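You operate a simulated robot arm through the tools that you are given. There is no shell and no other tool. Be economical: measure what you need, move in short steps, check, and stop when the job is done.

Carry out the task below with a simulated robot arm. There is one attempt and no reset: what you move stays moved.

Task
Move the white roller from the press to the grey tray, then press the bush into the black roller.
Fine: the black roller stays in the press, slide in.

It is judged by the outcome, as a careful person would: the job done as asked, and still so three seconds after it is handed in. It fails if anything else is knocked over, pushed out of place, dropped, spilled or broken.

Robot
A 6-joint arm with a two-finger parallel gripper, fixed in place. Base frame: the origin is at the foot of the arm, x ahead of it, y to its left, z up; the work surface is at about z = 800. Readings come in mm, degrees, newtons and seconds.
With the tool pointing down near the work surface it reaches from about 260 to 680 mm from the base axis. Its first joint turns from -66.0 to 66.0 degrees. Payload 2.9 kg.
Tool frame: the origin (TCP) lies between the finger pads and is the grasp point; the fingertips stand 30 mm ahead of it; z points along the fingers, y is the line along which they close. The gripper opens to 110 mm. The fingers are 20 mm wide and 10 mm thick; the gripper's body (48 by 112 mm) begins 55 mm behind the TCP.
Orientation is that of the tool frame in the base frame, as a unit quaternion [x, y, z, w]. With the fingers straight down and closing along the base's y, the tool's x points along the base's -x, its y along +y and its z along -z.

Tools
- The arm moves only by the tool jog_arm. Its argument "commands" is a list that holds one entry, the list of rows, each a list of 6 numbers: the shift along the tool's x, y, z in cm, then the turn, a rotation vector about the tool's x, y, z in rad. In form: [[[tx, ty, tz, rx, ry, rz], ...]]. A call has 1 to 20 rows; each row shifts and turns the commanded pose from where the row before left it, along the tool's axes as they then stand. "jaw" is the closure in counts, from 0 (fully open) to 255 (shut), set as the call begins (left out, the last holds). Rows are played at 5 a second. More than 50 mm and 8.6 degrees between two rows, or a gripper value outside its range, and nothing of the call is played. A pose out of reach is approached as far as the arm can. The call stops where the force on the tool passes 70 N (or 10 N more than at its start, if that is more) or the arm is blocked; 0.2 s more then pass. Each finger travels about 108 mm/s and halts on what it meets, pressing with about 42 N; the grip force reading is that of the motor and also rises with nothing between the fingers. The clock runs only during rows and for 0.2 s after the last one: add rows that do not move to give the fingers time. The reply holds the time, the measured pose of the TCP, the force on the tool along the base axes, the opening and the grip force, in the units named above and with some noise, with the torque about the TCP (base axes, N m) and any sound that the robot's microphone picked up.
- Cameras (640 x 400 px; columns grow to the right, rows downward): "scene" is fixed at [90.6, 444.2, 1387.5]; the picture's right is [-0.62, -0.78, 0.00], its down [-0.41, 0.33, -0.85] and it looks along [0.67, -0.53, -0.53] (base axes); focal length 268 px, centre (320, 200). "wrist" rides on the gripper at [72, 17, -103] in the tool frame; the picture's right is [-0.23, 0.97, 0.00], its down [-0.76, -0.18, -0.62] and it looks along [-0.61, -0.14, 0.78] (tool axes); focal length 222 px, centre (320, 200). There is no depth. A picture from a camera that has moved, and an enlarged one, comes with that camera's place and axes in the base frame and with its lens.
- capture(camera): a new picture of that camera. The clock stands still meanwhile.
- close_up(camera, box): a new picture of the part [left, top, right, bottom] of that camera's present view, enlarged. The clock stands still meanwhile.
- job_done(): hands the job in; it is judged then, once.

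Work in short steps. Places have to be worked out from the pictures, the camera data and where the tool is seen: move nearer, look again, correct. Check each grasp and each placing, and mend what went wrong. You have 120 turns and 64 pictures in all, those below and enlarged ones among them. Open the gripper and draw the arm clear of the work before you hand the job in, unless the task says otherwise; then end with one line.

The tools are called after "Call:" as name(argument=value, ...) on one line, values as JSON. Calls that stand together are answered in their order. jog_arm: Moves the arm, as the interface text tells. Its arguments: {"type":"object","properties":{"commands":{"type":"array","items":{"type":"array","items":{"type":"array","items":{"type":"number"}}}},"jaw":{"type":"number"}},"required":["commands"]} The other tools are called the same way: capture (camera) takes a picture; close_up (camera, box) takes an enlarged picture of a part of a camera's view; job_done () hands the job in.

At the start:

```text
clock: 0.0
tool_pos: [279.5, 225.6, 1219.3]
ee_rot: [-0.001, 1.0, -0.001, 0.0]
wrist_force: [0.5, -0.5, 0.7]
moment: [-0.02, 0.03, -0.03]
finger_gap: 109.8
grip_force: 0.0
```

scene: 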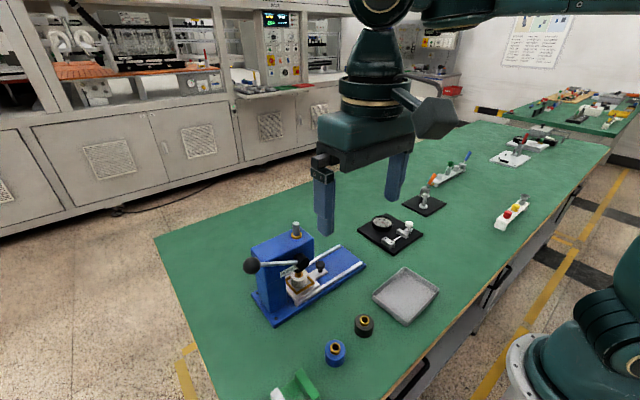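
wrist: 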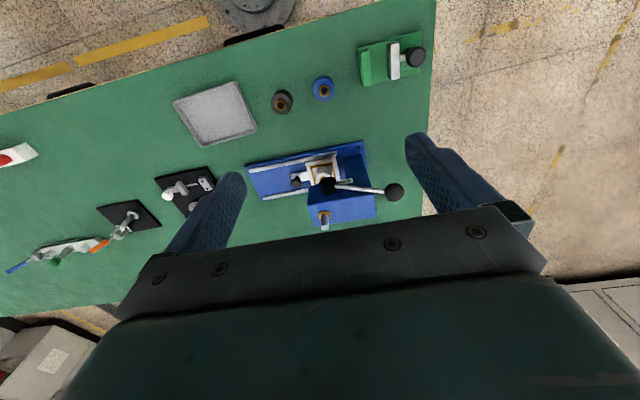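

I start with enlarged views of the press area from both cameras to understand the mechanism.

Call:
close_up(camera="scene", box=[230, 210, 390, 310])

Call:
close_up(camera="wrist", box=[230, 60, 430, 240])

Call:
close_up(camera="scene", box=[260, 280, 420, 400])

```text
4.00 times, centred on (310, 260) of scene
camera zoom: at [90.6, 444.2, 1387.5], right [-0.62, -0.78, 0.0], down [-0.41, 0.33, -0.85], along [0.67, -0.53, -0.53], focal length 1070 px, centre (360, -40)
```

zoom: 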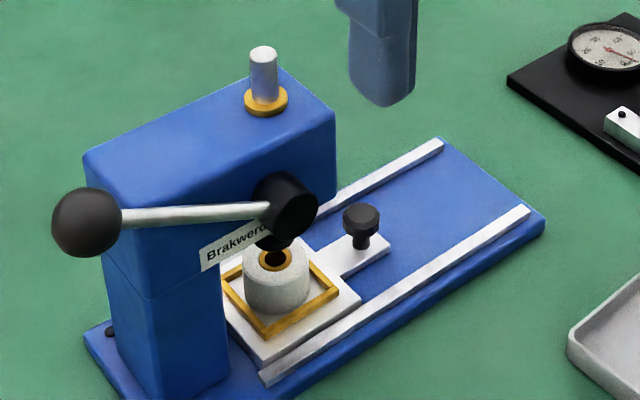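

```text
2.22 times, centred on (330, 150) of wrist
camera zoom: at [207.8, 241.0, 1321.5], right [0.23, 0.97, 0.0], down [0.76, -0.18, 0.62], along [0.61, -0.14, -0.78], focal length 494 px, centre (298, 311)
```

zoom: 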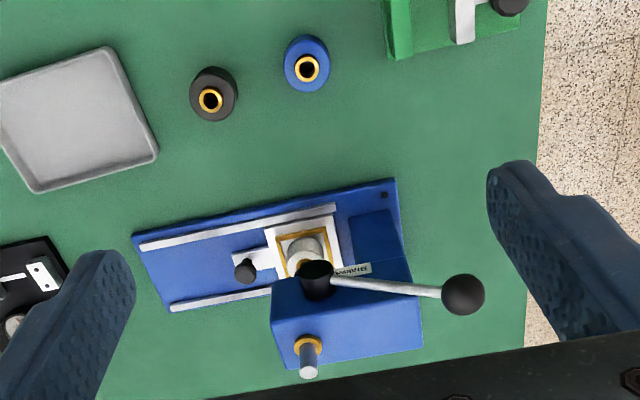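

```text
3.33 times, centred on (340, 340) of scene
camera zoom: at [90.6, 444.2, 1387.5], right [-0.62, -0.78, 0.0], down [-0.41, 0.33, -0.85], along [0.67, -0.53, -0.53], focal length 892 px, centre (253, -267)
```

zoom: 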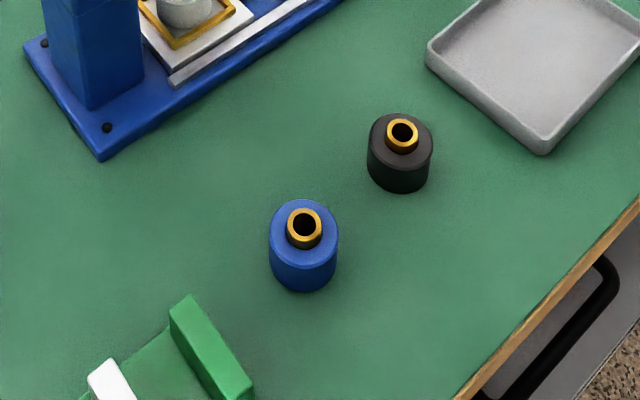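

From triangulation: press ram axis at about (518,178), the lever ball at about (466,315,1008), black roller at about (319,135), tray at about (317,-11). I move over for a closer view of the press.

Call:
jog_arm(commands=[[[-2.5, -1.9, 2.7, 0, 0, 0], [-2.5, -1.9, 2.7, 0, 0, 0], [-2.5, -1.9, 2.7, 0, 0, 0], [-2.5, -1.9, 2.7, 0, 0, 0], [0, 0, 0, 0, 0, 0]]])

Call:
capture(camera="wrist")

```text
clock: 1.2
tool_pos: [379.1, 147.1, 1110.2]
ee_rot: [0.001, 1.0, -0.001, 0.0]
wrist_force: [0.3, -0.8, -0.2]
moment: [0.0, -0.01, 0.03]
finger_gap: 110.1
grip_force: 0.1
```

```text
58 pictures are left
camera wrist: at [308.2, 163.1, 1212.8], right [0.23, 0.97, 0.0], down [0.76, -0.18, 0.62], along [0.61, -0.14, -0.78], focal length 222 px, centre (320, 200)
```

wrist: 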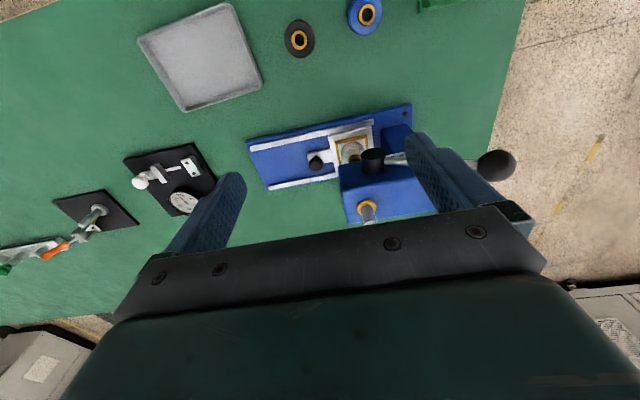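

The rails, slide and rollers are now visible; I enlarge the press and the rollers to measure.

Call:
close_up(camera="wrist", box=[240, 95, 440, 220])

Call:
close_up(camera="wrist", box=[130, 0, 430, 120])

```text
3.20 times, centred on (340, 158) of wrist
camera zoom: at [308.2, 163.1, 1212.8], right [0.23, 0.97, 0.0], down [0.76, -0.18, 0.62], along [0.61, -0.14, -0.78], focal length 711 px, centre (256, 336)
```

zoom: 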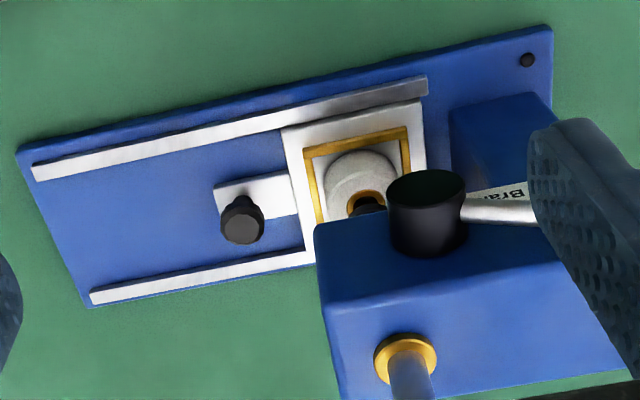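

```text
2.13 times, centred on (280, 60) of wrist
camera zoom: at [308.2, 163.1, 1212.8], right [0.23, 0.97, 0.0], down [0.76, -0.18, 0.62], along [0.61, -0.14, -0.78], focal length 474 px, centre (405, 499)
```

zoom: 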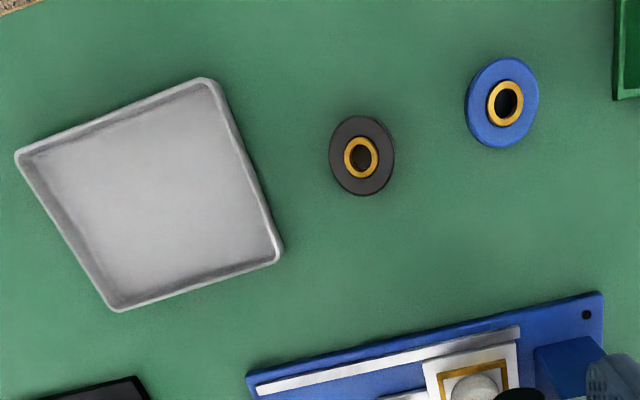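

The press is aligned with base y (rails at x≈463/557, head front face at y≈152, head z 914–974, knob about (512,110,840)). I move in front of the press and turn the tool 90° so the fingers close along x and the camera looks into the press.

Call:
jog_arm(commands=[[[-3.3, 2.2, 1.2, 0, 0, 0], [-3.3, -4.4, 1.2, 0, 0, 0], [-3.3, -4.4, 1.2, 0, 0, 0], [-3.3, -2.2, 1.2, 0, 0, 0], [0, 0, 0, 0, 0, -0.1428], [0, 0, 0, 0, 0, -0.1428], [0, 0, 0, 0, 0, -0.1428], [0, 0, 0, 0, 0, -0.1428], [0, 0, 0, 0, 0, -0.1428], [0, 0, 0, 0, 0, -0.1428], [0, 0, 0, 0, 0, -0.1428], [0, 0, 0, 0, 0, -0.1428], [0, 0, 0, 0, 0, -0.1428], [0, 0, 0, 0, 0, -0.1428], [0, 0, 0, 0, 0, -0.1428], [0, 0, 0, 0, 0, 0]]])

Call:
capture(camera="wrist")

```text
refused: row 2 steps farther than a row can; nothing moved
```

```text
55 pictures are left
camera wrist: at [308.2, 163.1, 1212.8], right [0.23, 0.97, 0.0], down [0.76, -0.18, 0.62], along [0.61, -0.14, -0.78], focal length 222 px, centre (320, 200)
```

wrist: 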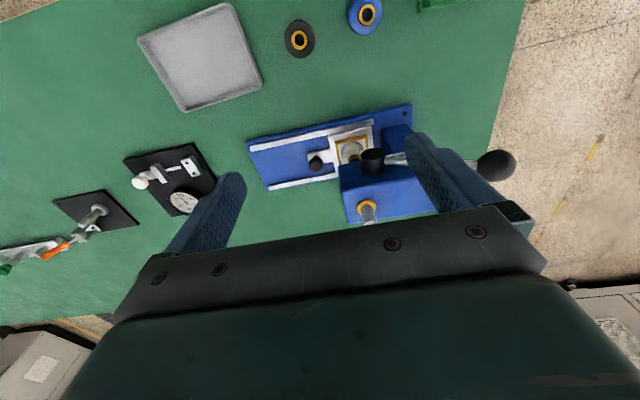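

The second row was too long; I use evenly smaller rows.

Call:
jog_arm(commands=[[[-3.3, -2.2, 1.2, 0, 0, 0], [-3.3, -2.2, 1.2, 0, 0, 0], [-3.3, -2.2, 1.2, 0, 0, 0], [-3.3, -2.2, 1.2, 0, 0, 0], [0, 0, 0, 0, 0, -0.1428], [0, 0, 0, 0, 0, -0.1428], [0, 0, 0, 0, 0, -0.1428], [0, 0, 0, 0, 0, -0.1428], [0, 0, 0, 0, 0, -0.1428], [0, 0, 0, 0, 0, -0.1428], [0, 0, 0, 0, 0, -0.1428], [0, 0, 0, 0, 0, -0.1428], [0, 0, 0, 0, 0, -0.1428], [0, 0, 0, 0, 0, -0.1428], [0, 0, 0, 0, 0, -0.1428], [0, 0, 0, 0, 0, 0]]])

```text
clock: 4.6
tool_pos: [512.6, 59.7, 1063.2]
ee_rot: [0.708, -0.707, 0.0, 0.0]
wrist_force: [0.2, 0.0, -0.1]
moment: [0.01, 0.01, -0.02]
finger_gap: 110.0
grip_force: 0.1
```

Turned as intended (tool x along −y). I look now.

Call:
capture(camera="wrist")

Call:
close_up(camera="wrist", box=[240, 60, 440, 185])

```text
54 pictures are left
camera wrist: at [495.8, -13.0, 1165.5], right [-0.97, 0.23, 0.0], down [0.18, 0.76, 0.62], along [0.14, 0.61, -0.78], focal length 222 px, centre (320, 200)
```

wrist: 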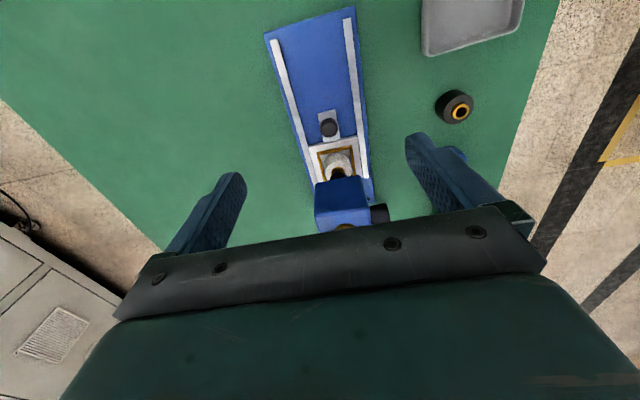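

```text
3.20 times, centred on (340, 122) of wrist
camera zoom: at [495.8, -13.0, 1165.5], right [-0.97, 0.23, 0.0], down [0.18, 0.76, 0.62], along [0.14, 0.61, -0.78], focal length 711 px, centre (256, 448)
```

zoom: 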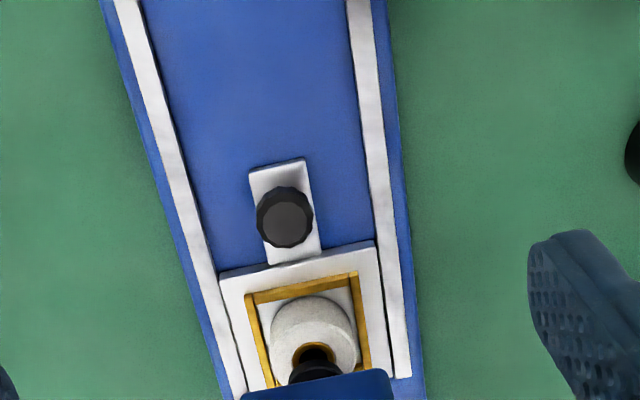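

Knob at about (509.5,108), top z≈840, 25 mm wide. I part-close the jaws to about 55 mm and descend above the knob, stopping short to check.

Call:
jog_arm(commands=[[[-4.8, 0.3, 0, 0, 0, 0], [0, 0, 3.5, 0, 0, 0], [0, 0, 3.5, 0, 0, 0], [0, 0, 3.5, 0, 0, 0], [0, 0, 3.5, 0, 0, 0], [0, 0, 3.5, 0, 0, 0], [0, 0, 0, 0, 0, 0]]], jaw=128)

Call:
capture(camera="wrist")

Call:
close_up(camera="scene", box=[230, 200, 390, 300])

```text
clock: 5.9
tool_pos: [514.4, 108.6, 925.6]
ee_rot: [0.711, -0.704, 0.003, -0.01]
wrist_force: [0.1, -0.4, 9.2]
moment: [0.43, 0.15, -0.02]
finger_gap: 54.8
grip_force: 0.0
stopped in row 6: the force on the tool passed its limit at 114 N (the readings are from after the stop); the commanded pose is now the measured one
```

```text
52 pictures are left
camera wrist: at [497.1, 34.7, 1027.2], right [-0.98, 0.22, -0.02], down [0.16, 0.76, 0.63], along [0.15, 0.61, -0.77], focal length 222 px, centre (320, 200)
```

wrist: 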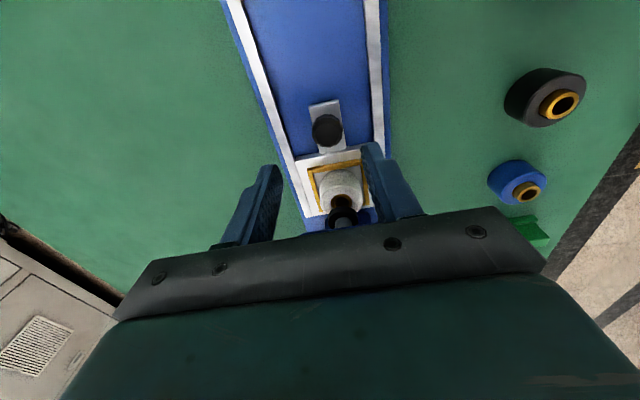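

```text
4.00 times, centred on (310, 250) of scene
camera zoom: at [90.5, 444.2, 1387.5], right [-0.62, -0.78, 0.0], down [-0.41, 0.33, -0.85], along [0.67, -0.53, -0.53], focal length 1070 px, centre (360, 0)
```

zoom: 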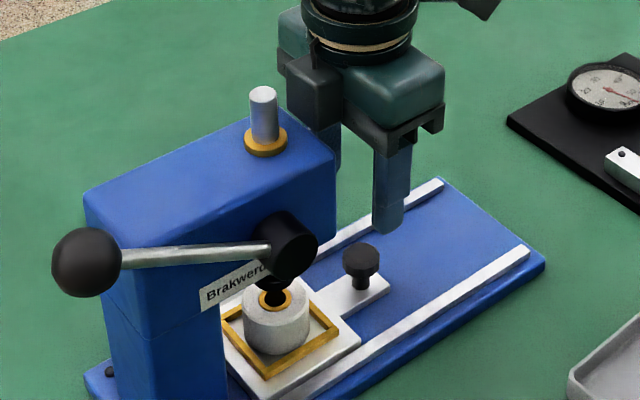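

The gripper body touched the press head (its top at z≈974) at about TCP z 925, and nothing seems displaced. I back off up and away, then tilt the tool about 30° so the body leans away from the press.

Call:
jog_arm(commands=[[[0, 0, -4, 0, 0, 0], [0, 0, -2, 0, 0, 0], [4, 0, 0, 0, 0, 0], [4, 0, 0, 0, 0, 0], [0, 0, 0, 0, -0.131, 0], [0, 0, 0, 0, -0.131, 0], [0, 0, 0, 0, -0.131, 0], [0, 0, 0, 0, -0.131, 0], [0, 0, 0, 0, 0, 0]]])

Call:
close_up(camera="scene", box=[230, 200, 390, 300])

Call:
capture(camera="wrist")

```text
clock: 7.9
tool_pos: [512.8, 26.4, 984.3]
ee_rot: [0.686, -0.678, -0.181, -0.19]
wrist_force: [0.3, -0.4, -0.4]
moment: [-0.05, 0.02, -0.01]
finger_gap: 54.6
grip_force: 0.1
```

```text
4.00 times, centred on (310, 250) of scene
camera zoom: at [90.7, 444.2, 1387.5], right [-0.62, -0.78, 0.0], down [-0.41, 0.33, -0.85], along [0.67, -0.53, -0.53], focal length 1070 px, centre (360, 0)
```

zoom: 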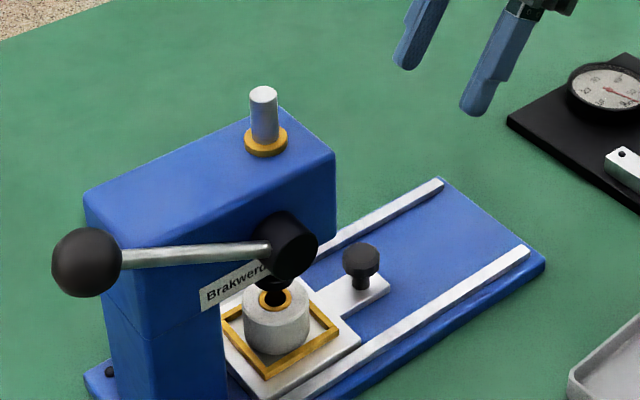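

```text
49 pictures are left
camera wrist: at [496.4, -88.4, 1035.3], right [-0.98, 0.19, 0.1], down [0.16, 0.34, 0.93], along [0.14, 0.92, -0.36], focal length 222 px, centre (320, 200)
```

wrist: 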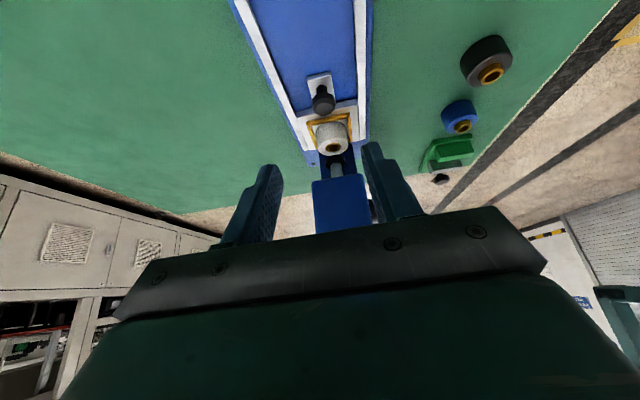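

The press is undisturbed. I enlarge this low-angle view to get the heights of the knob and roller.

Call:
close_up(camera="wrist", box=[260, 60, 400, 240])

```text
2.22 times, centred on (330, 150) of wrist
camera zoom: at [496.4, -88.4, 1035.3], right [-0.98, 0.19, 0.1], down [0.16, 0.34, 0.93], along [0.14, 0.92, -0.36], focal length 494 px, centre (298, 311)
```

zoom: 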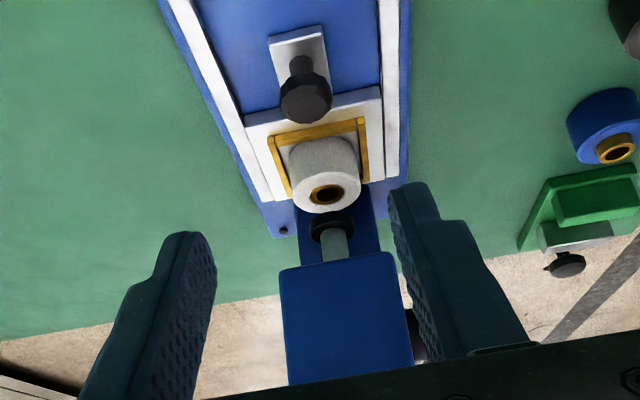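

Knob: centre (510,108), cap z≈834–848, tongue top z≈816; white roller top z≈854 at (510,179). I advance along the tool axis so the fingers straddle the knob.

Call:
jog_arm(commands=[[[0.1, 0.1, 3.7, 0, 0, 0], [0.1, 0.1, 3.7, 0, 0, 0], [0.1, 0.1, 3.7, 0, 0, 0], [0, 0, 3.6, 0, 0, 0], [0, 0, 0, 0, 0, 0]]])

Call:
close_up(camera="scene", box=[270, 210, 390, 285])

Call:
close_up(camera="wrist", box=[210, 60, 430, 220])

```text
clock: 9.1
tool_pos: [514.9, 97.5, 853.3]
ee_rot: [0.687, -0.678, -0.181, -0.19]
wrist_force: [-0.1, -0.2, 0.0]
moment: [0.0, -0.04, -0.01]
finger_gap: 54.7
grip_force: 0.2
```

```text
5.33 times, centred on (330, 248) of scene
camera zoom: at [90.6, 444.3, 1387.5], right [-0.62, -0.78, 0.0], down [-0.41, 0.33, -0.85], along [0.67, -0.53, -0.53], focal length 1427 px, centre (267, -53)
```

zoom: 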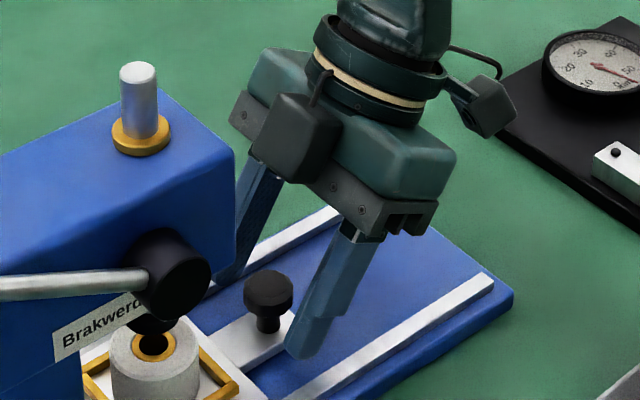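

```text
2.50 times, centred on (320, 140) of wrist
camera zoom: at [497.2, -17.3, 904.2], right [-0.98, 0.19, 0.1], down [0.16, 0.34, 0.93], along [0.14, 0.92, -0.36], focal length 555 px, centre (320, 350)
```

zoom: 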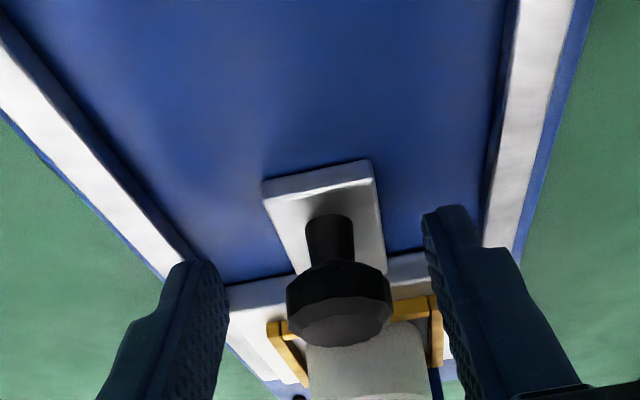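

The fingers straddle the knob; the tool is about 4 mm too far in +x. I shift and close on the knob.

Call:
jog_arm(commands=[[[0, 0.45, 0, 0, 0, 0], [0, 0, 0, 0, 0, 0]]])

Call:
jog_arm(commands=[[[0, 0, 0, 0, 0, 0], [0, 0, 0, 0, 0, 0], [0, 0, 0, 0, 0, 0], [0, 0, 0, 0, 0, 0]]], jaw=255)

Call:
close_up(camera="wrist", box=[210, 60, 430, 220])

```text
clock: 9.7
tool_pos: [509.7, 98.9, 853.1]
ee_rot: [0.687, -0.678, -0.181, -0.19]
wrist_force: [0.7, -0.5, 0.3]
moment: [-0.01, 0.04, 0.0]
finger_gap: 54.7
grip_force: 0.0
```

```text
clock: 10.7
tool_pos: [509.3, 98.1, 854.1]
ee_rot: [0.686, -0.679, -0.179, -0.191]
wrist_force: [7.6, 0.4, -1.9]
moment: [-0.07, 0.28, -0.13]
finger_gap: 25.8
grip_force: 44.9
```

```text
2.50 times, centred on (320, 140) of wrist
camera zoom: at [493.3, -17.1, 904.8], right [-0.98, 0.19, 0.1], down [0.16, 0.34, 0.93], along [0.14, 0.92, -0.36], focal length 555 px, centre (320, 350)
```

zoom: 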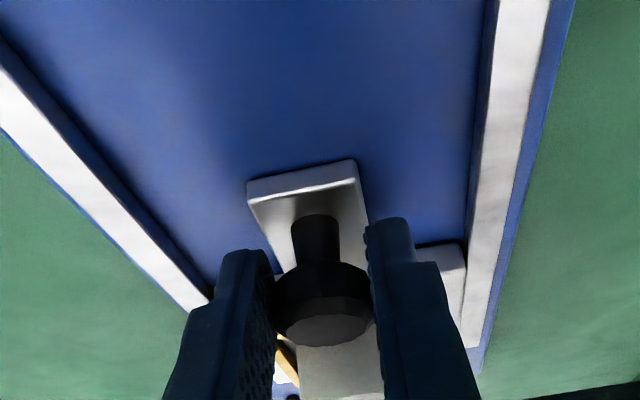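

Knob held (gap 25.8 mm). I pull the slide out along −y by about 110 mm.

Call:
jog_arm(commands=[[[1.9, 0.02, -1.11, 0, 0, 0], [1.9, 0.02, -1.11, 0, 0, 0], [1.9, 0.02, -1.11, 0, 0, 0], [1.9, 0.02, -1.11, 0, 0, 0], [1.9, 0.02, -1.11, 0, 0, 0], [0, 0, 0, 0, 0, 0]]])

Call:
close_up(camera="scene", box=[230, 200, 430, 325])

```text
clock: 12.1
tool_pos: [507.4, -13.2, 853.8]
ee_rot: [0.685, -0.68, -0.182, -0.187]
wrist_force: [-2.5, -2.5, -1.9]
moment: [-0.21, 0.08, 0.13]
finger_gap: 0.0
grip_force: 38.3
```

```text
3.20 times, centred on (330, 262) of scene
camera zoom: at [90.7, 444.1, 1387.5], right [-0.62, -0.78, 0.0], down [-0.41, 0.33, -0.85], along [0.67, -0.53, -0.53], focal length 856 px, centre (288, 0)
```

zoom: 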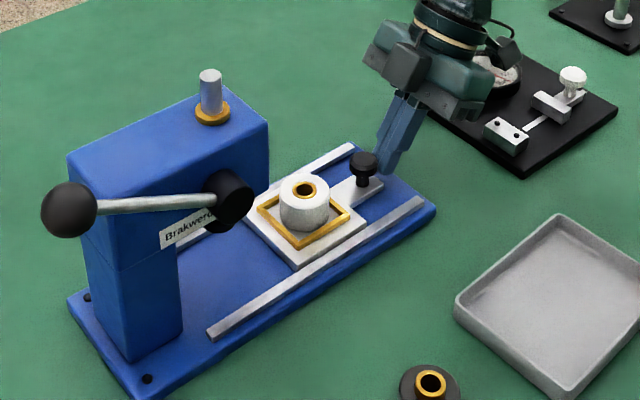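

The slide is out (the knob slipped out of the grip, likely at the end stop), roller still standing. I rise straight up, straighten the tool, open, and look.

Call:
jog_arm(commands=[[[-2.02, 0, -3.45, 0, 0, 0], [-2.02, 0, -3.45, 0, 0, 0], [-2.02, 0, -3.45, 0, 0, 0], [-2.02, 0, -3.45, 0, 0, 0], [0, 0, 0, 0, 0.1326, 0], [0, 0, 0, 0, 0.1326, 0], [0, 0, 0, 0, 0.1326, 0], [0, 0, 0, 0, 0.1326, 0], [0, 0, 0, 0, 0, 0]]], jaw=60)

Call:
capture(camera="wrist")

```text
clock: 14.1
tool_pos: [508.0, -11.8, 1015.7]
ee_rot: [0.71, -0.704, 0.005, -0.006]
wrist_force: [0.0, -1.1, -0.3]
moment: [-0.02, -0.03, 0.02]
finger_gap: 84.0
grip_force: 0.1
```

```text
43 pictures are left
camera wrist: at [489.4, -83.6, 1117.7], right [-0.98, 0.22, -0.01], down [0.16, 0.76, 0.63], along [0.15, 0.61, -0.78], focal length 222 px, centre (320, 200)
```

wrist: 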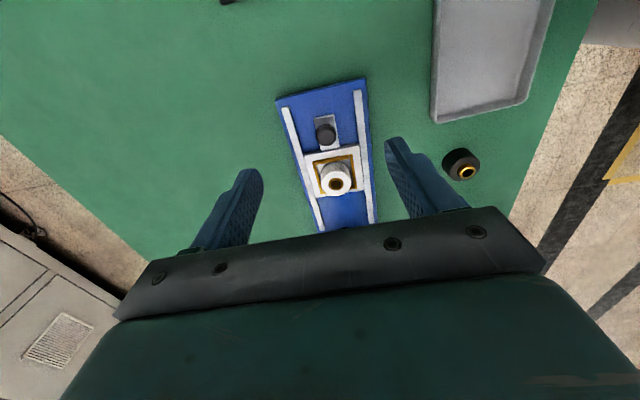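

The slide moved about 80 mm; roller now at about (510,98), knob at y≈24. I enlarge to measure roller, frame and rollers' heights.

Call:
close_up(camera="wrist", box=[270, 100, 390, 240])

Call:
close_up(camera="scene", box=[290, 230, 370, 290])

```text
2.86 times, centred on (330, 170) of wrist
camera zoom: at [489.4, -83.6, 1117.7], right [-0.98, 0.22, -0.01], down [0.16, 0.76, 0.63], along [0.15, 0.61, -0.78], focal length 635 px, centre (291, 286)
```

zoom: 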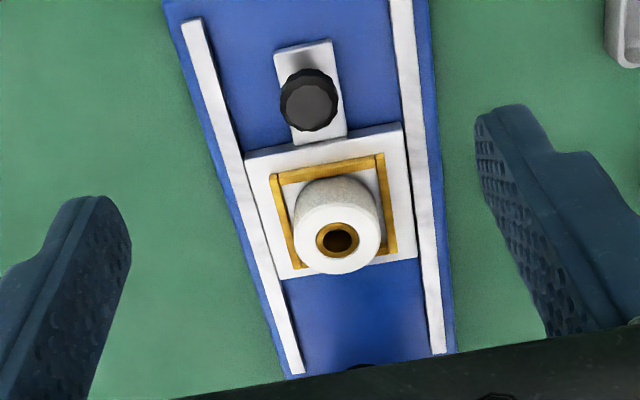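

```text
6.67 times, centred on (330, 260) of scene
camera zoom: at [90.6, 444.3, 1387.5], right [-0.62, -0.78, 0.0], down [-0.41, 0.33, -0.85], along [0.67, -0.53, -0.53], focal length 1784 px, centre (253, -200)
```

zoom: 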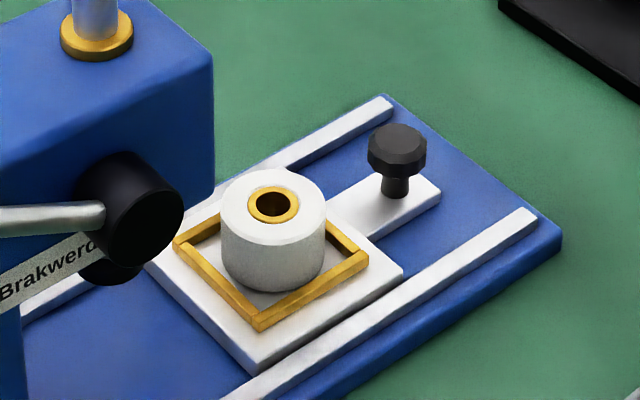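

Roller at (510,101.5), top z≈850, Ø≈45; frame top about 826. I correct the small orientation error, tilt 15° away from the press head, and stand off above the roller.

Call:
jog_arm(commands=[[[0, 0, 0, -0.0155, 0, 0.009], [-2.73, -0.07, 1.9, 0, 0, 0], [-2.73, -0.07, 1.9, 0, 0, 0], [-2.73, -0.07, 1.9, 0, 0, 0], [0, 0, 0, 0, -0.131, 0], [0, 0, 0, 0, -0.131, 0], [0, 0, 0, 0, 0, 0]]], jaw=100)

Call:
close_up(camera="wrist", box=[220, 80, 420, 220])

```text
clock: 15.7
tool_pos: [509.0, 71.2, 958.8]
ee_rot: [-0.7, 0.702, 0.093, 0.094]
wrist_force: [0.9, 0.1, -0.6]
moment: [-0.02, -0.04, 0.01]
finger_gap: 67.1
grip_force: 0.0
```

```text
2.86 times, centred on (320, 150) of wrist
camera zoom: at [491.8, -25.8, 1038.8], right [-0.97, 0.22, 0.06], down [0.18, 0.57, 0.8], along [0.14, 0.79, -0.6], focal length 635 px, centre (320, 343)
```

zoom: 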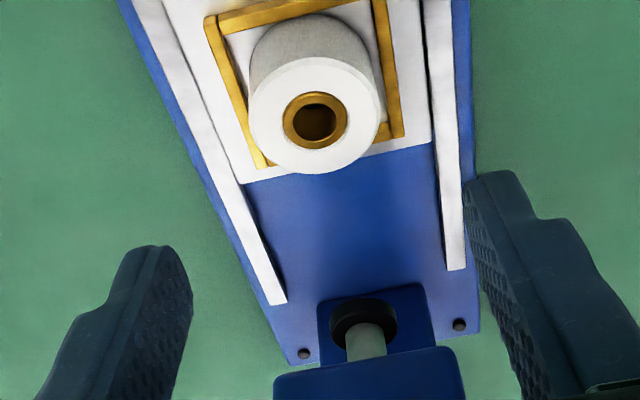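

Roller confirmed near (510,100); ram axis at x≈510. I advance along the tool axis to straddle it.

Call:
jog_arm(commands=[[[0.1, -0.04, 3.3, 0, 0, 0], [0.1, -0.03, 3.3, 0, 0, 0], [0, -0.03, 3.3, 0, 0, 0], [0, 0, 0, 0, 0, 0]]])

Call:
close_up(camera="wrist", box=[220, 60, 420, 200])

Call:
close_up(camera="scene", box=[270, 210, 390, 290])

```text
clock: 16.7
tool_pos: [507.7, 96.4, 862.5]
ee_rot: [-0.7, 0.701, 0.093, 0.093]
wrist_force: [-0.1, 0.0, 0.3]
moment: [-0.01, -0.05, -0.01]
finger_gap: 66.8
grip_force: 0.0
```

```text
2.86 times, centred on (320, 130) of wrist
camera zoom: at [491.7, -1.4, 941.4], right [-0.97, 0.22, 0.06], down [0.18, 0.57, 0.8], along [0.14, 0.79, -0.6], focal length 635 px, centre (320, 400)
```

zoom: 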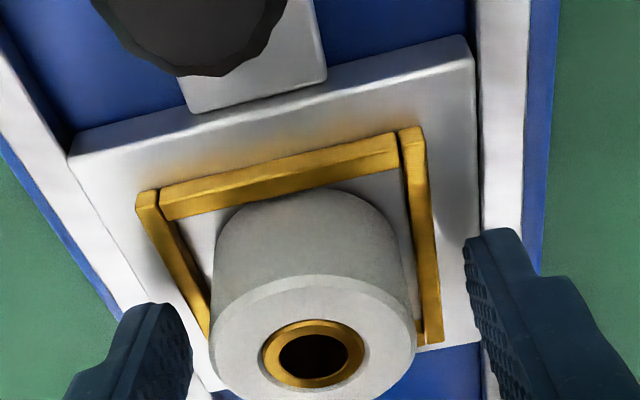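

```text
5.00 times, centred on (330, 250) of scene
camera zoom: at [90.6, 444.3, 1387.5], right [-0.62, -0.78, 0.0], down [-0.41, 0.33, -0.85], along [0.67, -0.53, -0.53], focal length 1338 px, centre (270, -50)
```

zoom: 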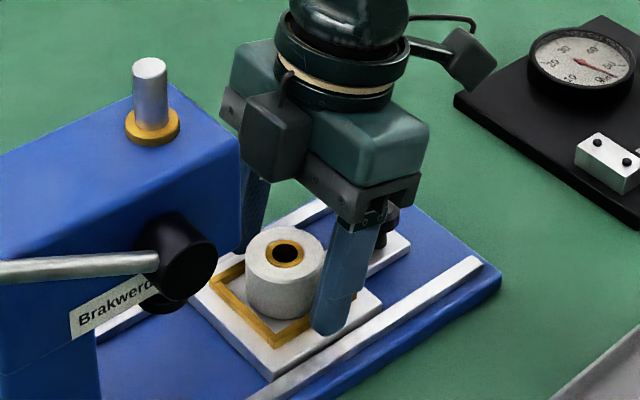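

Well placed vertically; the tool is about 2.3 mm low in x. I shift and close on the white roller.

Call:
jog_arm(commands=[[[0, -0.23, 0, 0, 0, 0], [0, 0, 0, 0, 0, 0]]])

Call:
jog_arm(commands=[[[0, 0, 0, 0, 0, 0], [0, 0, 0, 0, 0, 0], [0, 0, 0, 0, 0, 0], [0, 0, 0, 0, 0, 0]]], jaw=255)

```text
clock: 17.3
tool_pos: [510.9, 95.0, 861.7]
ee_rot: [-0.701, 0.701, 0.093, 0.093]
wrist_force: [-0.6, -0.3, 0.4]
moment: [0.01, 0.0, 0.02]
finger_gap: 66.8
grip_force: 0.1
```

```text
clock: 18.3
tool_pos: [510.1, 95.7, 861.1]
ee_rot: [0.702, -0.7, -0.094, -0.091]
wrist_force: [-3.8, -0.4, 1.1]
moment: [0.02, 0.25, 0.06]
finger_gap: 59.5
grip_force: 45.1
```

The fingers stopped at 59.5 mm — that's the gold frame, not the roller. I open, rise 8 mm and look before closing again.

Call:
jog_arm(commands=[[[0, 0, 0, 0, 0, 0], [0, 0, 0, 0, 0, 0], [-0.21, 0, -0.77, 0, 0, 0], [0, 0, 0, 0, 0, 0]]], jaw=100)

Call:
close_up(camera="scene", box=[290, 230, 370, 290])

```text
clock: 19.3
tool_pos: [509.4, 94.8, 868.3]
ee_rot: [-0.7, 0.702, 0.093, 0.093]
wrist_force: [1.1, -0.6, -0.1]
moment: [0.0, 0.01, -0.01]
finger_gap: 67.0
grip_force: 0.1
```

```text
6.67 times, centred on (330, 260) of scene
camera zoom: at [90.6, 444.2, 1387.5], right [-0.62, -0.78, 0.0], down [-0.41, 0.33, -0.85], along [0.67, -0.53, -0.53], focal length 1784 px, centre (253, -200)
```

zoom: 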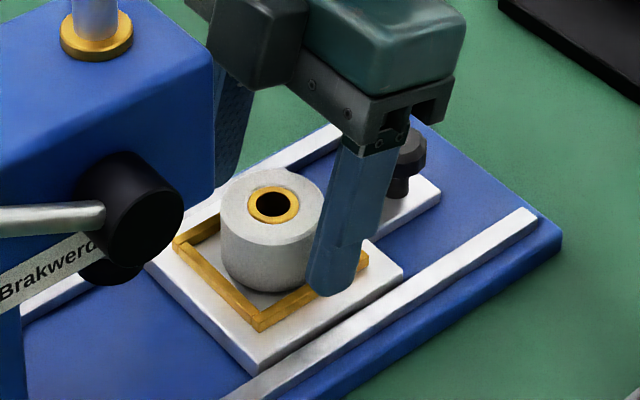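

Nothing shifted. I close again at this height.

Call:
jog_arm(commands=[[[0, 0, 0, 0, 0, 0], [0, 0, 0, 0, 0, 0], [0, 0, 0, 0, 0, 0], [0, 0, 0, 0, 0, 0]]], jaw=255)

Call:
close_up(camera="scene", box=[290, 230, 370, 290])

Call:
close_up(camera="wrist", box=[220, 80, 420, 220])

```text
clock: 20.3
tool_pos: [509.4, 94.8, 871.0]
ee_rot: [0.701, -0.701, -0.093, -0.093]
wrist_force: [-0.5, 0.3, 1.5]
moment: [-0.01, 0.01, 0.01]
finger_gap: 42.4
grip_force: 42.3
```

```text
6.67 times, centred on (330, 260) of scene
camera zoom: at [90.6, 444.2, 1387.5], right [-0.62, -0.78, 0.0], down [-0.41, 0.33, -0.85], along [0.67, -0.53, -0.53], focal length 1784 px, centre (253, -200)
```

zoom: 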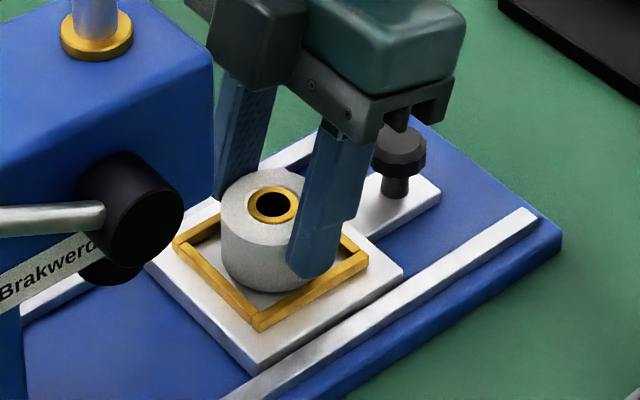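

```text
2.86 times, centred on (320, 150) of wrist
camera zoom: at [493.2, -2.1, 949.9], right [-0.97, 0.22, 0.06], down [0.18, 0.57, 0.8], along [0.14, 0.79, -0.6], focal length 635 px, centre (320, 343)
```

zoom: 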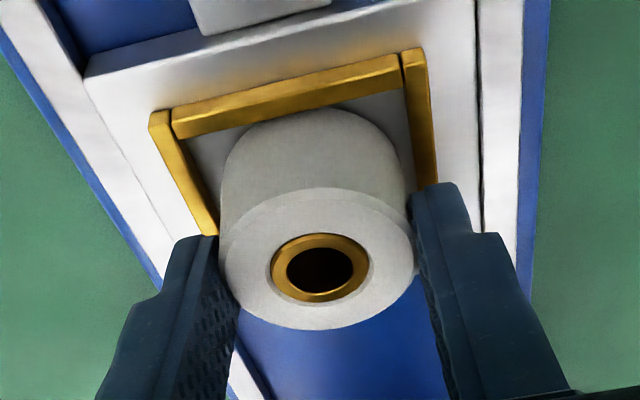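

White roller held (gap 42.4 mm). I lift straight up 100 mm and verify.

Call:
jog_arm(commands=[[[-0.26, 0, -0.97, 0, 0, 0], [-0.79, 0, -2.9, 0, 0, 0], [-0.79, 0, -2.9, 0, 0, 0], [-0.79, 0, -2.9, 0, 0, 0], [0, 0, 0, 0, 0, 0]]])

Call:
close_up(camera="scene", box=[270, 190, 390, 290])

```text
clock: 21.5
tool_pos: [510.8, 94.0, 973.3]
ee_rot: [-0.7, 0.702, 0.093, 0.092]
wrist_force: [-0.2, 0.8, -0.9]
moment: [0.01, 0.02, 0.0]
finger_gap: 42.6
grip_force: 42.1
```

```text
4.00 times, centred on (330, 240) of scene
camera zoom: at [90.6, 444.2, 1387.5], right [-0.62, -0.78, 0.0], down [-0.41, 0.33, -0.85], along [0.67, -0.53, -0.53], focal length 1070 px, centre (280, 40)
```

zoom: 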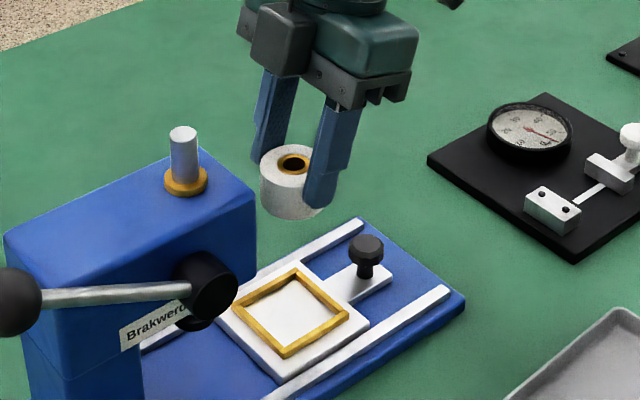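

Roller is lifted cleanly. I carry it over the tray centre at (317,−18).

Call:
jog_arm(commands=[[[2.25, 3.87, -0.61, 0, 0, 0], [2.25, 3.87, -0.61, 0, 0, 0], [2.25, 3.87, -0.61, 0, 0, 0], [2.25, 3.87, -0.61, 0, 0, 0], [2.25, 3.87, -0.61, 0, 0, 0], [0, 0, 0, 0, 0, 0]]])

Call:
capture(camera="scene")

Call:
capture(camera="wrist")

```text
clock: 22.9
tool_pos: [319.3, -23.9, 970.0]
ee_rot: [0.701, -0.7, -0.093, -0.093]
wrist_force: [0.2, 0.6, -0.7]
moment: [0.03, 0.04, -0.02]
finger_gap: 42.5
grip_force: 41.6
```

```text
33 pictures are left
```

scene: 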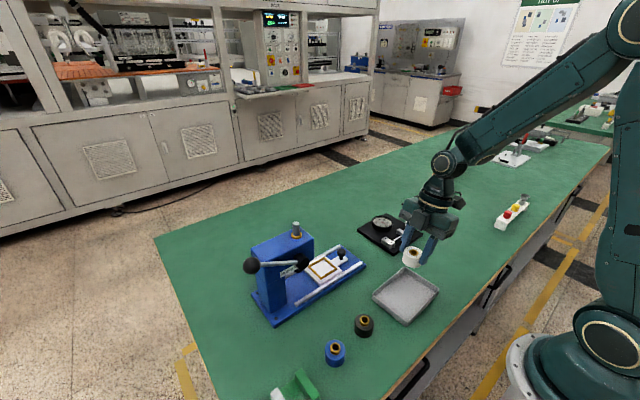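

```text
32 pictures are left
camera wrist: at [302.8, -120.6, 1050.0], right [-0.97, 0.22, 0.06], down [0.18, 0.57, 0.8], along [0.14, 0.79, -0.6], focal length 222 px, centre (320, 200)
```

wrist: 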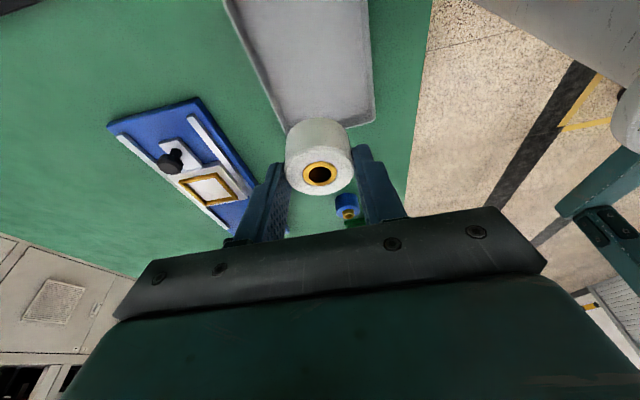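

The tray is below with margin all round. I lower to just above the estimated contact height (TCP ≈ 858).

Call:
jog_arm(commands=[[[0.92, 0, 3.38, 0, 0, 0], [0.92, 0, 3.38, 0, 0, 0], [0.92, 0, 3.38, 0, 0, 0], [0, 0, 0, 0, 0, 0]]])

Call:
close_up(camera="scene", box=[360, 230, 460, 330])

```text
clock: 23.9
tool_pos: [319.6, -21.3, 864.8]
ee_rot: [0.701, -0.701, -0.093, -0.092]
wrist_force: [0.1, -0.4, -0.8]
moment: [-0.01, 0.03, 0.0]
finger_gap: 42.2
grip_force: 42.3
```

```text
4.00 times, centred on (410, 280) of scene
camera zoom: at [90.6, 444.2, 1387.5], right [-0.62, -0.78, 0.0], down [-0.41, 0.33, -0.85], along [0.67, -0.53, -0.53], focal length 1070 px, centre (-40, -120)
```

zoom: 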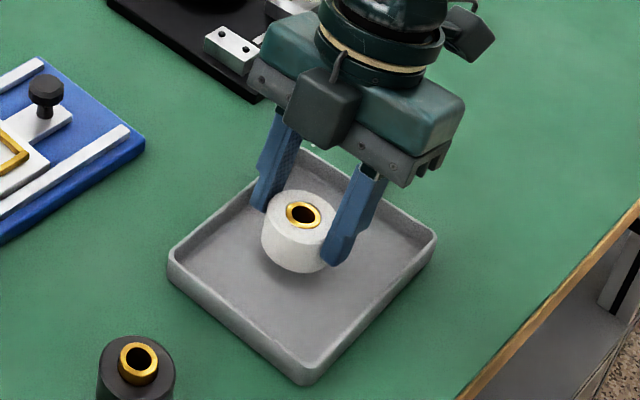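

Still a little above the tray floor. I lower in 1.5 mm rows until contact shows.

Call:
jog_arm(commands=[[[0.04, 0, 0.15, 0, 0, 0], [0.04, 0, 0.15, 0, 0, 0], [0.04, 0, 0.15, 0, 0, 0], [0, 0, 0, 0, 0, 0]]])

Call:
jog_arm(commands=[[[0.04, 0, 0.15, 0, 0, 0], [0.04, 0, 0.15, 0, 0, 0], [0, 0, 0, 0, 0, 0]]])

```text
clock: 24.9
tool_pos: [317.6, -21.9, 860.2]
ee_rot: [-0.701, 0.701, 0.092, 0.093]
wrist_force: [0.7, 0.5, -0.2]
moment: [0.0, 0.02, -0.01]
finger_gap: 42.3
grip_force: 41.8
```

```text
clock: 25.7
tool_pos: [317.7, -23.2, 857.8]
ee_rot: [-0.7, 0.702, 0.093, 0.094]
wrist_force: [-0.4, 0.1, -0.7]
moment: [-0.07, 0.01, 0.0]
finger_gap: 42.4
grip_force: 41.9
```

No contact yet; I continue down in small steps.

Call:
jog_arm(commands=[[[0.04, 0, 0.15, 0, 0, 0], [0.04, 0, 0.15, 0, 0, 0], [0, 0, 0, 0, 0, 0]]])

Call:
close_up(camera="scene", box=[390, 250, 450, 310])

```text
clock: 26.5
tool_pos: [317.8, -21.2, 853.6]
ee_rot: [-0.7, 0.702, 0.093, 0.092]
wrist_force: [-0.6, -0.5, -0.5]
moment: [0.01, 0.0, -0.01]
finger_gap: 42.5
grip_force: 41.7
```

```text
6.67 times, centred on (420, 280) of scene
camera zoom: at [90.6, 444.2, 1387.5], right [-0.62, -0.78, 0.0], down [-0.41, 0.33, -0.85], along [0.67, -0.53, -0.53], focal length 1784 px, centre (-347, -333)
```

zoom: 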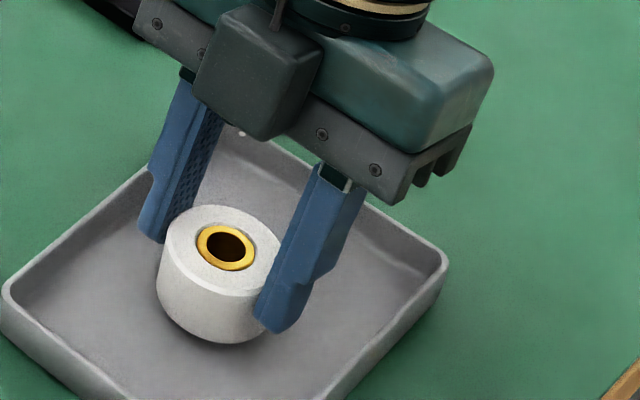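

Very near the floor by its shadow. Continuing in 1 mm rows.

Call:
jog_arm(commands=[[[0.026, 0, 0.097, 0, 0, 0], [0.026, 0, 0.097, 0, 0, 0], [0, 0, 0, 0, 0, 0]]])

Call:
jog_arm(commands=[[[0.026, 0, 0.097, 0, 0, 0], [0.026, 0, 0.097, 0, 0, 0], [0, 0, 0, 0, 0, 0]]])

```text
clock: 27.3
tool_pos: [317.7, -21.1, 852.7]
ee_rot: [-0.701, 0.701, 0.093, 0.093]
wrist_force: [0.7, 0.5, -0.6]
moment: [0.0, 0.03, -0.01]
finger_gap: 42.6
grip_force: 42.2
```

```text
clock: 28.1
tool_pos: [317.4, -21.7, 849.7]
ee_rot: [-0.701, 0.701, 0.093, 0.092]
wrist_force: [0.0, 0.0, -1.1]
moment: [0.01, -0.01, -0.01]
finger_gap: 42.8
grip_force: 41.7
```

Still no contact force; continue.

Call:
jog_arm(commands=[[[0.026, 0, 0.097, 0, 0, 0], [0.026, 0, 0.097, 0, 0, 0], [0, 0, 0, 0, 0, 0]]])

Call:
close_up(camera="wrist", box=[220, 80, 420, 220])

```text
clock: 28.9
tool_pos: [316.8, -20.5, 849.2]
ee_rot: [-0.701, 0.701, 0.093, 0.094]
wrist_force: [0.6, -0.6, -0.4]
moment: [-0.04, -0.02, 0.01]
finger_gap: 42.6
grip_force: 42.1
```

```text
2.86 times, centred on (320, 150) of wrist
camera zoom: at [301.0, -118.3, 928.6], right [-0.97, 0.22, 0.06], down [0.18, 0.57, 0.8], along [0.14, 0.79, -0.6], focal length 635 px, centre (320, 343)
```

zoom: 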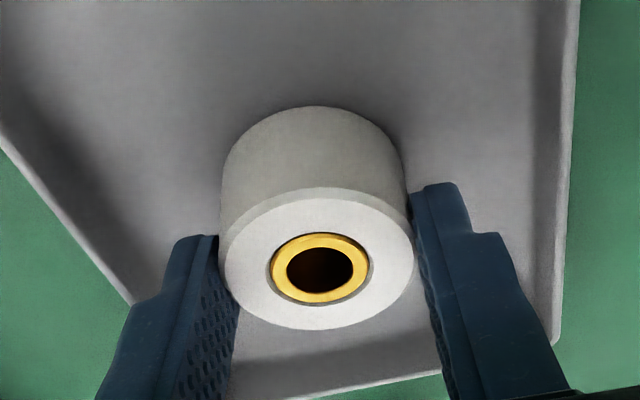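

Roller still unchanged in the grip. Continue by 1 mm rows.

Call:
jog_arm(commands=[[[0.026, 0, 0.097, 0, 0, 0], [0.026, 0, 0.097, 0, 0, 0], [0, 0, 0, 0, 0, 0]]])

Call:
jog_arm(commands=[[[0.026, 0, 0.097, 0, 0, 0], [0.026, 0, 0.097, 0, 0, 0], [0, 0, 0, 0, 0, 0]]])

```text
clock: 29.7
tool_pos: [318.2, -21.3, 847.4]
ee_rot: [0.701, -0.701, -0.092, -0.094]
wrist_force: [-5.5, -2.3, 40.9]
moment: [0.02, 0.25, 0.0]
finger_gap: 42.5
grip_force: 42.2
```

```text
clock: 30.5
tool_pos: [317.9, -21.2, 843.0]
ee_rot: [0.701, -0.701, -0.092, -0.095]
wrist_force: [0.1, 4.9, 40.1]
moment: [0.31, 0.05, -0.02]
finger_gap: 42.4
grip_force: 42.4
```

Contact at TCP ≈ 847 with 40 N down; the roller sits on the tray floor. I open and rise.

Call:
jog_arm(commands=[[[0, 0, 0, 0, 0, 0], [0, 0, 0, 0, 0, 0], [-0.5, 0, -1.85, 0, 0, 0], [-1.05, 0, -3.86, 0, 0, 0], [-1.05, 0, -3.86, 0, 0, 0], [0, 0, 0, 0, 0, 0]]], jaw=100)

Call:
close_up(camera="scene", box=[340, 250, 460, 350])

```text
clock: 31.9
tool_pos: [320.3, -21.9, 947.8]
ee_rot: [-0.701, 0.701, 0.093, 0.092]
wrist_force: [0.6, 0.0, 0.4]
moment: [-0.01, -0.02, 0.01]
finger_gap: 66.8
grip_force: 0.0
```

```text
4.00 times, centred on (400, 300) of scene
camera zoom: at [90.6, 444.3, 1387.5], right [-0.62, -0.78, 0.0], down [-0.41, 0.33, -0.85], along [0.67, -0.53, -0.53], focal length 1070 px, centre (0, -200)
```

zoom: 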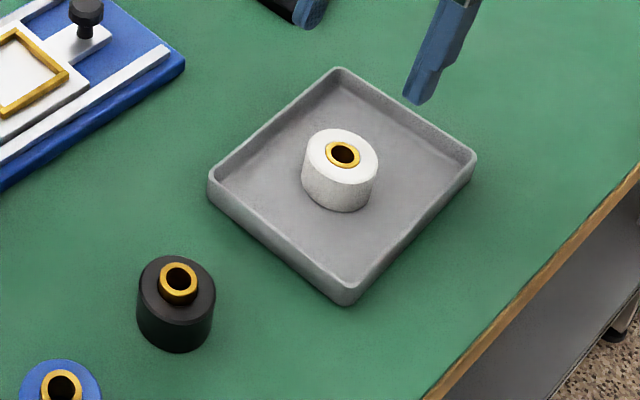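

White roller stands well in the tray. Now to the black roller near (320,133): I move to stand-off and look.

Call:
jog_arm(commands=[[[-3.86, 0, 1.05, 0, 0, 0], [-3.86, 0, 1.05, 0, 0, 0], [-3.86, 0, 1.05, 0, 0, 0], [0, 0, 0, 0, 0, 0]]])

Call:
close_up(camera="wrist", box=[220, 60, 420, 220])

```text
clock: 32.9
tool_pos: [317.6, 98.3, 944.1]
ee_rot: [-0.701, 0.701, 0.092, 0.093]
wrist_force: [0.3, 0.3, 0.2]
moment: [0.0, 0.0, -0.01]
finger_gap: 66.9
grip_force: 0.1
```

```text
2.50 times, centred on (320, 140) of wrist
camera zoom: at [300.0, 2.2, 1023.5], right [-0.97, 0.22, 0.06], down [0.18, 0.57, 0.8], along [0.14, 0.79, -0.6], focal length 555 px, centre (320, 350)
```

zoom: 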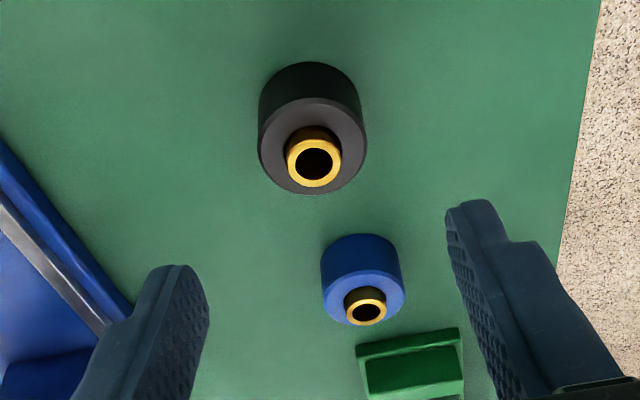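

Black roller at about (320,132), roller top z≈825, bush top ≈834. I advance to straddle it with fingertips about 15 mm above the table.

Call:
jog_arm(commands=[[[0, -0.07, 3.45, 0, 0, 0], [0, -0.07, 3.45, 0, 0, 0], [0, -0.07, 3.45, 0, 0, 0], [0, 0, 0, 0, 0, 0]]])

Call:
close_up(camera="wrist", box=[220, 80, 420, 220])

Call:
close_up(camera="scene", box=[330, 280, 410, 350])

```text
clock: 33.9
tool_pos: [321.1, 124.0, 845.4]
ee_rot: [0.701, -0.701, -0.093, -0.093]
wrist_force: [-0.1, -0.1, 0.3]
moment: [0.01, 0.0, -0.02]
finger_gap: 66.6
grip_force: 0.0
```

```text
2.86 times, centred on (320, 150) of wrist
camera zoom: at [304.5, 27.3, 924.2], right [-0.97, 0.22, 0.06], down [0.18, 0.57, 0.8], along [0.14, 0.79, -0.6], focal length 635 px, centre (320, 343)
```

zoom: 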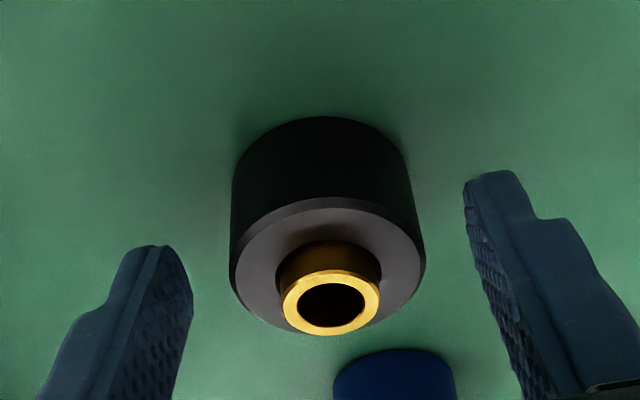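

```text
5.71 times, centred on (370, 315) of scene
camera zoom: at [90.6, 444.3, 1387.5], right [-0.62, -0.78, 0.0], down [-0.41, 0.33, -0.85], along [0.67, -0.53, -0.53], focal length 1529 px, centre (34, -457)
```

zoom: 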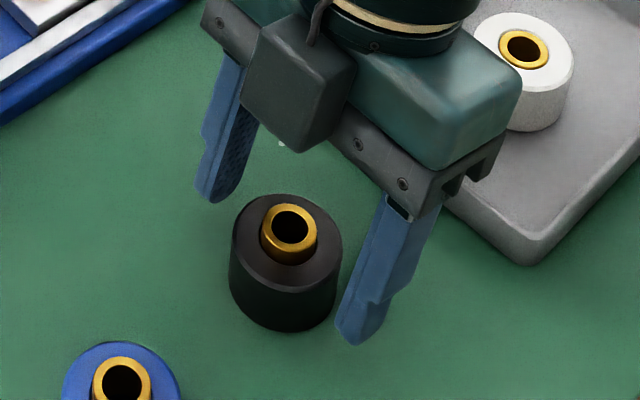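

The relative view matches the white roller's good grasp. I close on the black roller.

Call:
jog_arm(commands=[[[0, 0, 0, 0, 0, 0], [0, 0, 0, 0, 0, 0], [0, 0, 0, 0, 0, 0], [0, 0, 0, 0, 0, 0]]], jaw=255)

Call:
close_up(camera="wrist", box=[220, 80, 420, 220])

```text
clock: 34.9
tool_pos: [322.0, 125.2, 845.0]
ee_rot: [0.701, -0.701, -0.092, -0.093]
wrist_force: [0.3, 0.6, 0.6]
moment: [0.04, 0.0, 0.02]
finger_gap: 42.5
grip_force: 42.3
```

```text
2.86 times, centred on (320, 150) of wrist
camera zoom: at [304.5, 27.1, 924.5], right [-0.97, 0.22, 0.06], down [0.18, 0.57, 0.8], along [0.14, 0.79, -0.6], focal length 635 px, centre (320, 343)
```

zoom: 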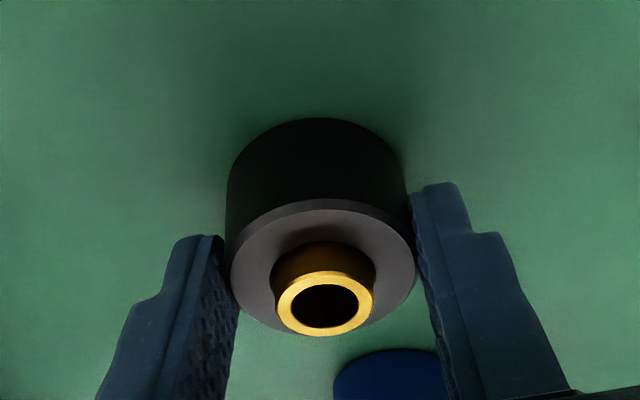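

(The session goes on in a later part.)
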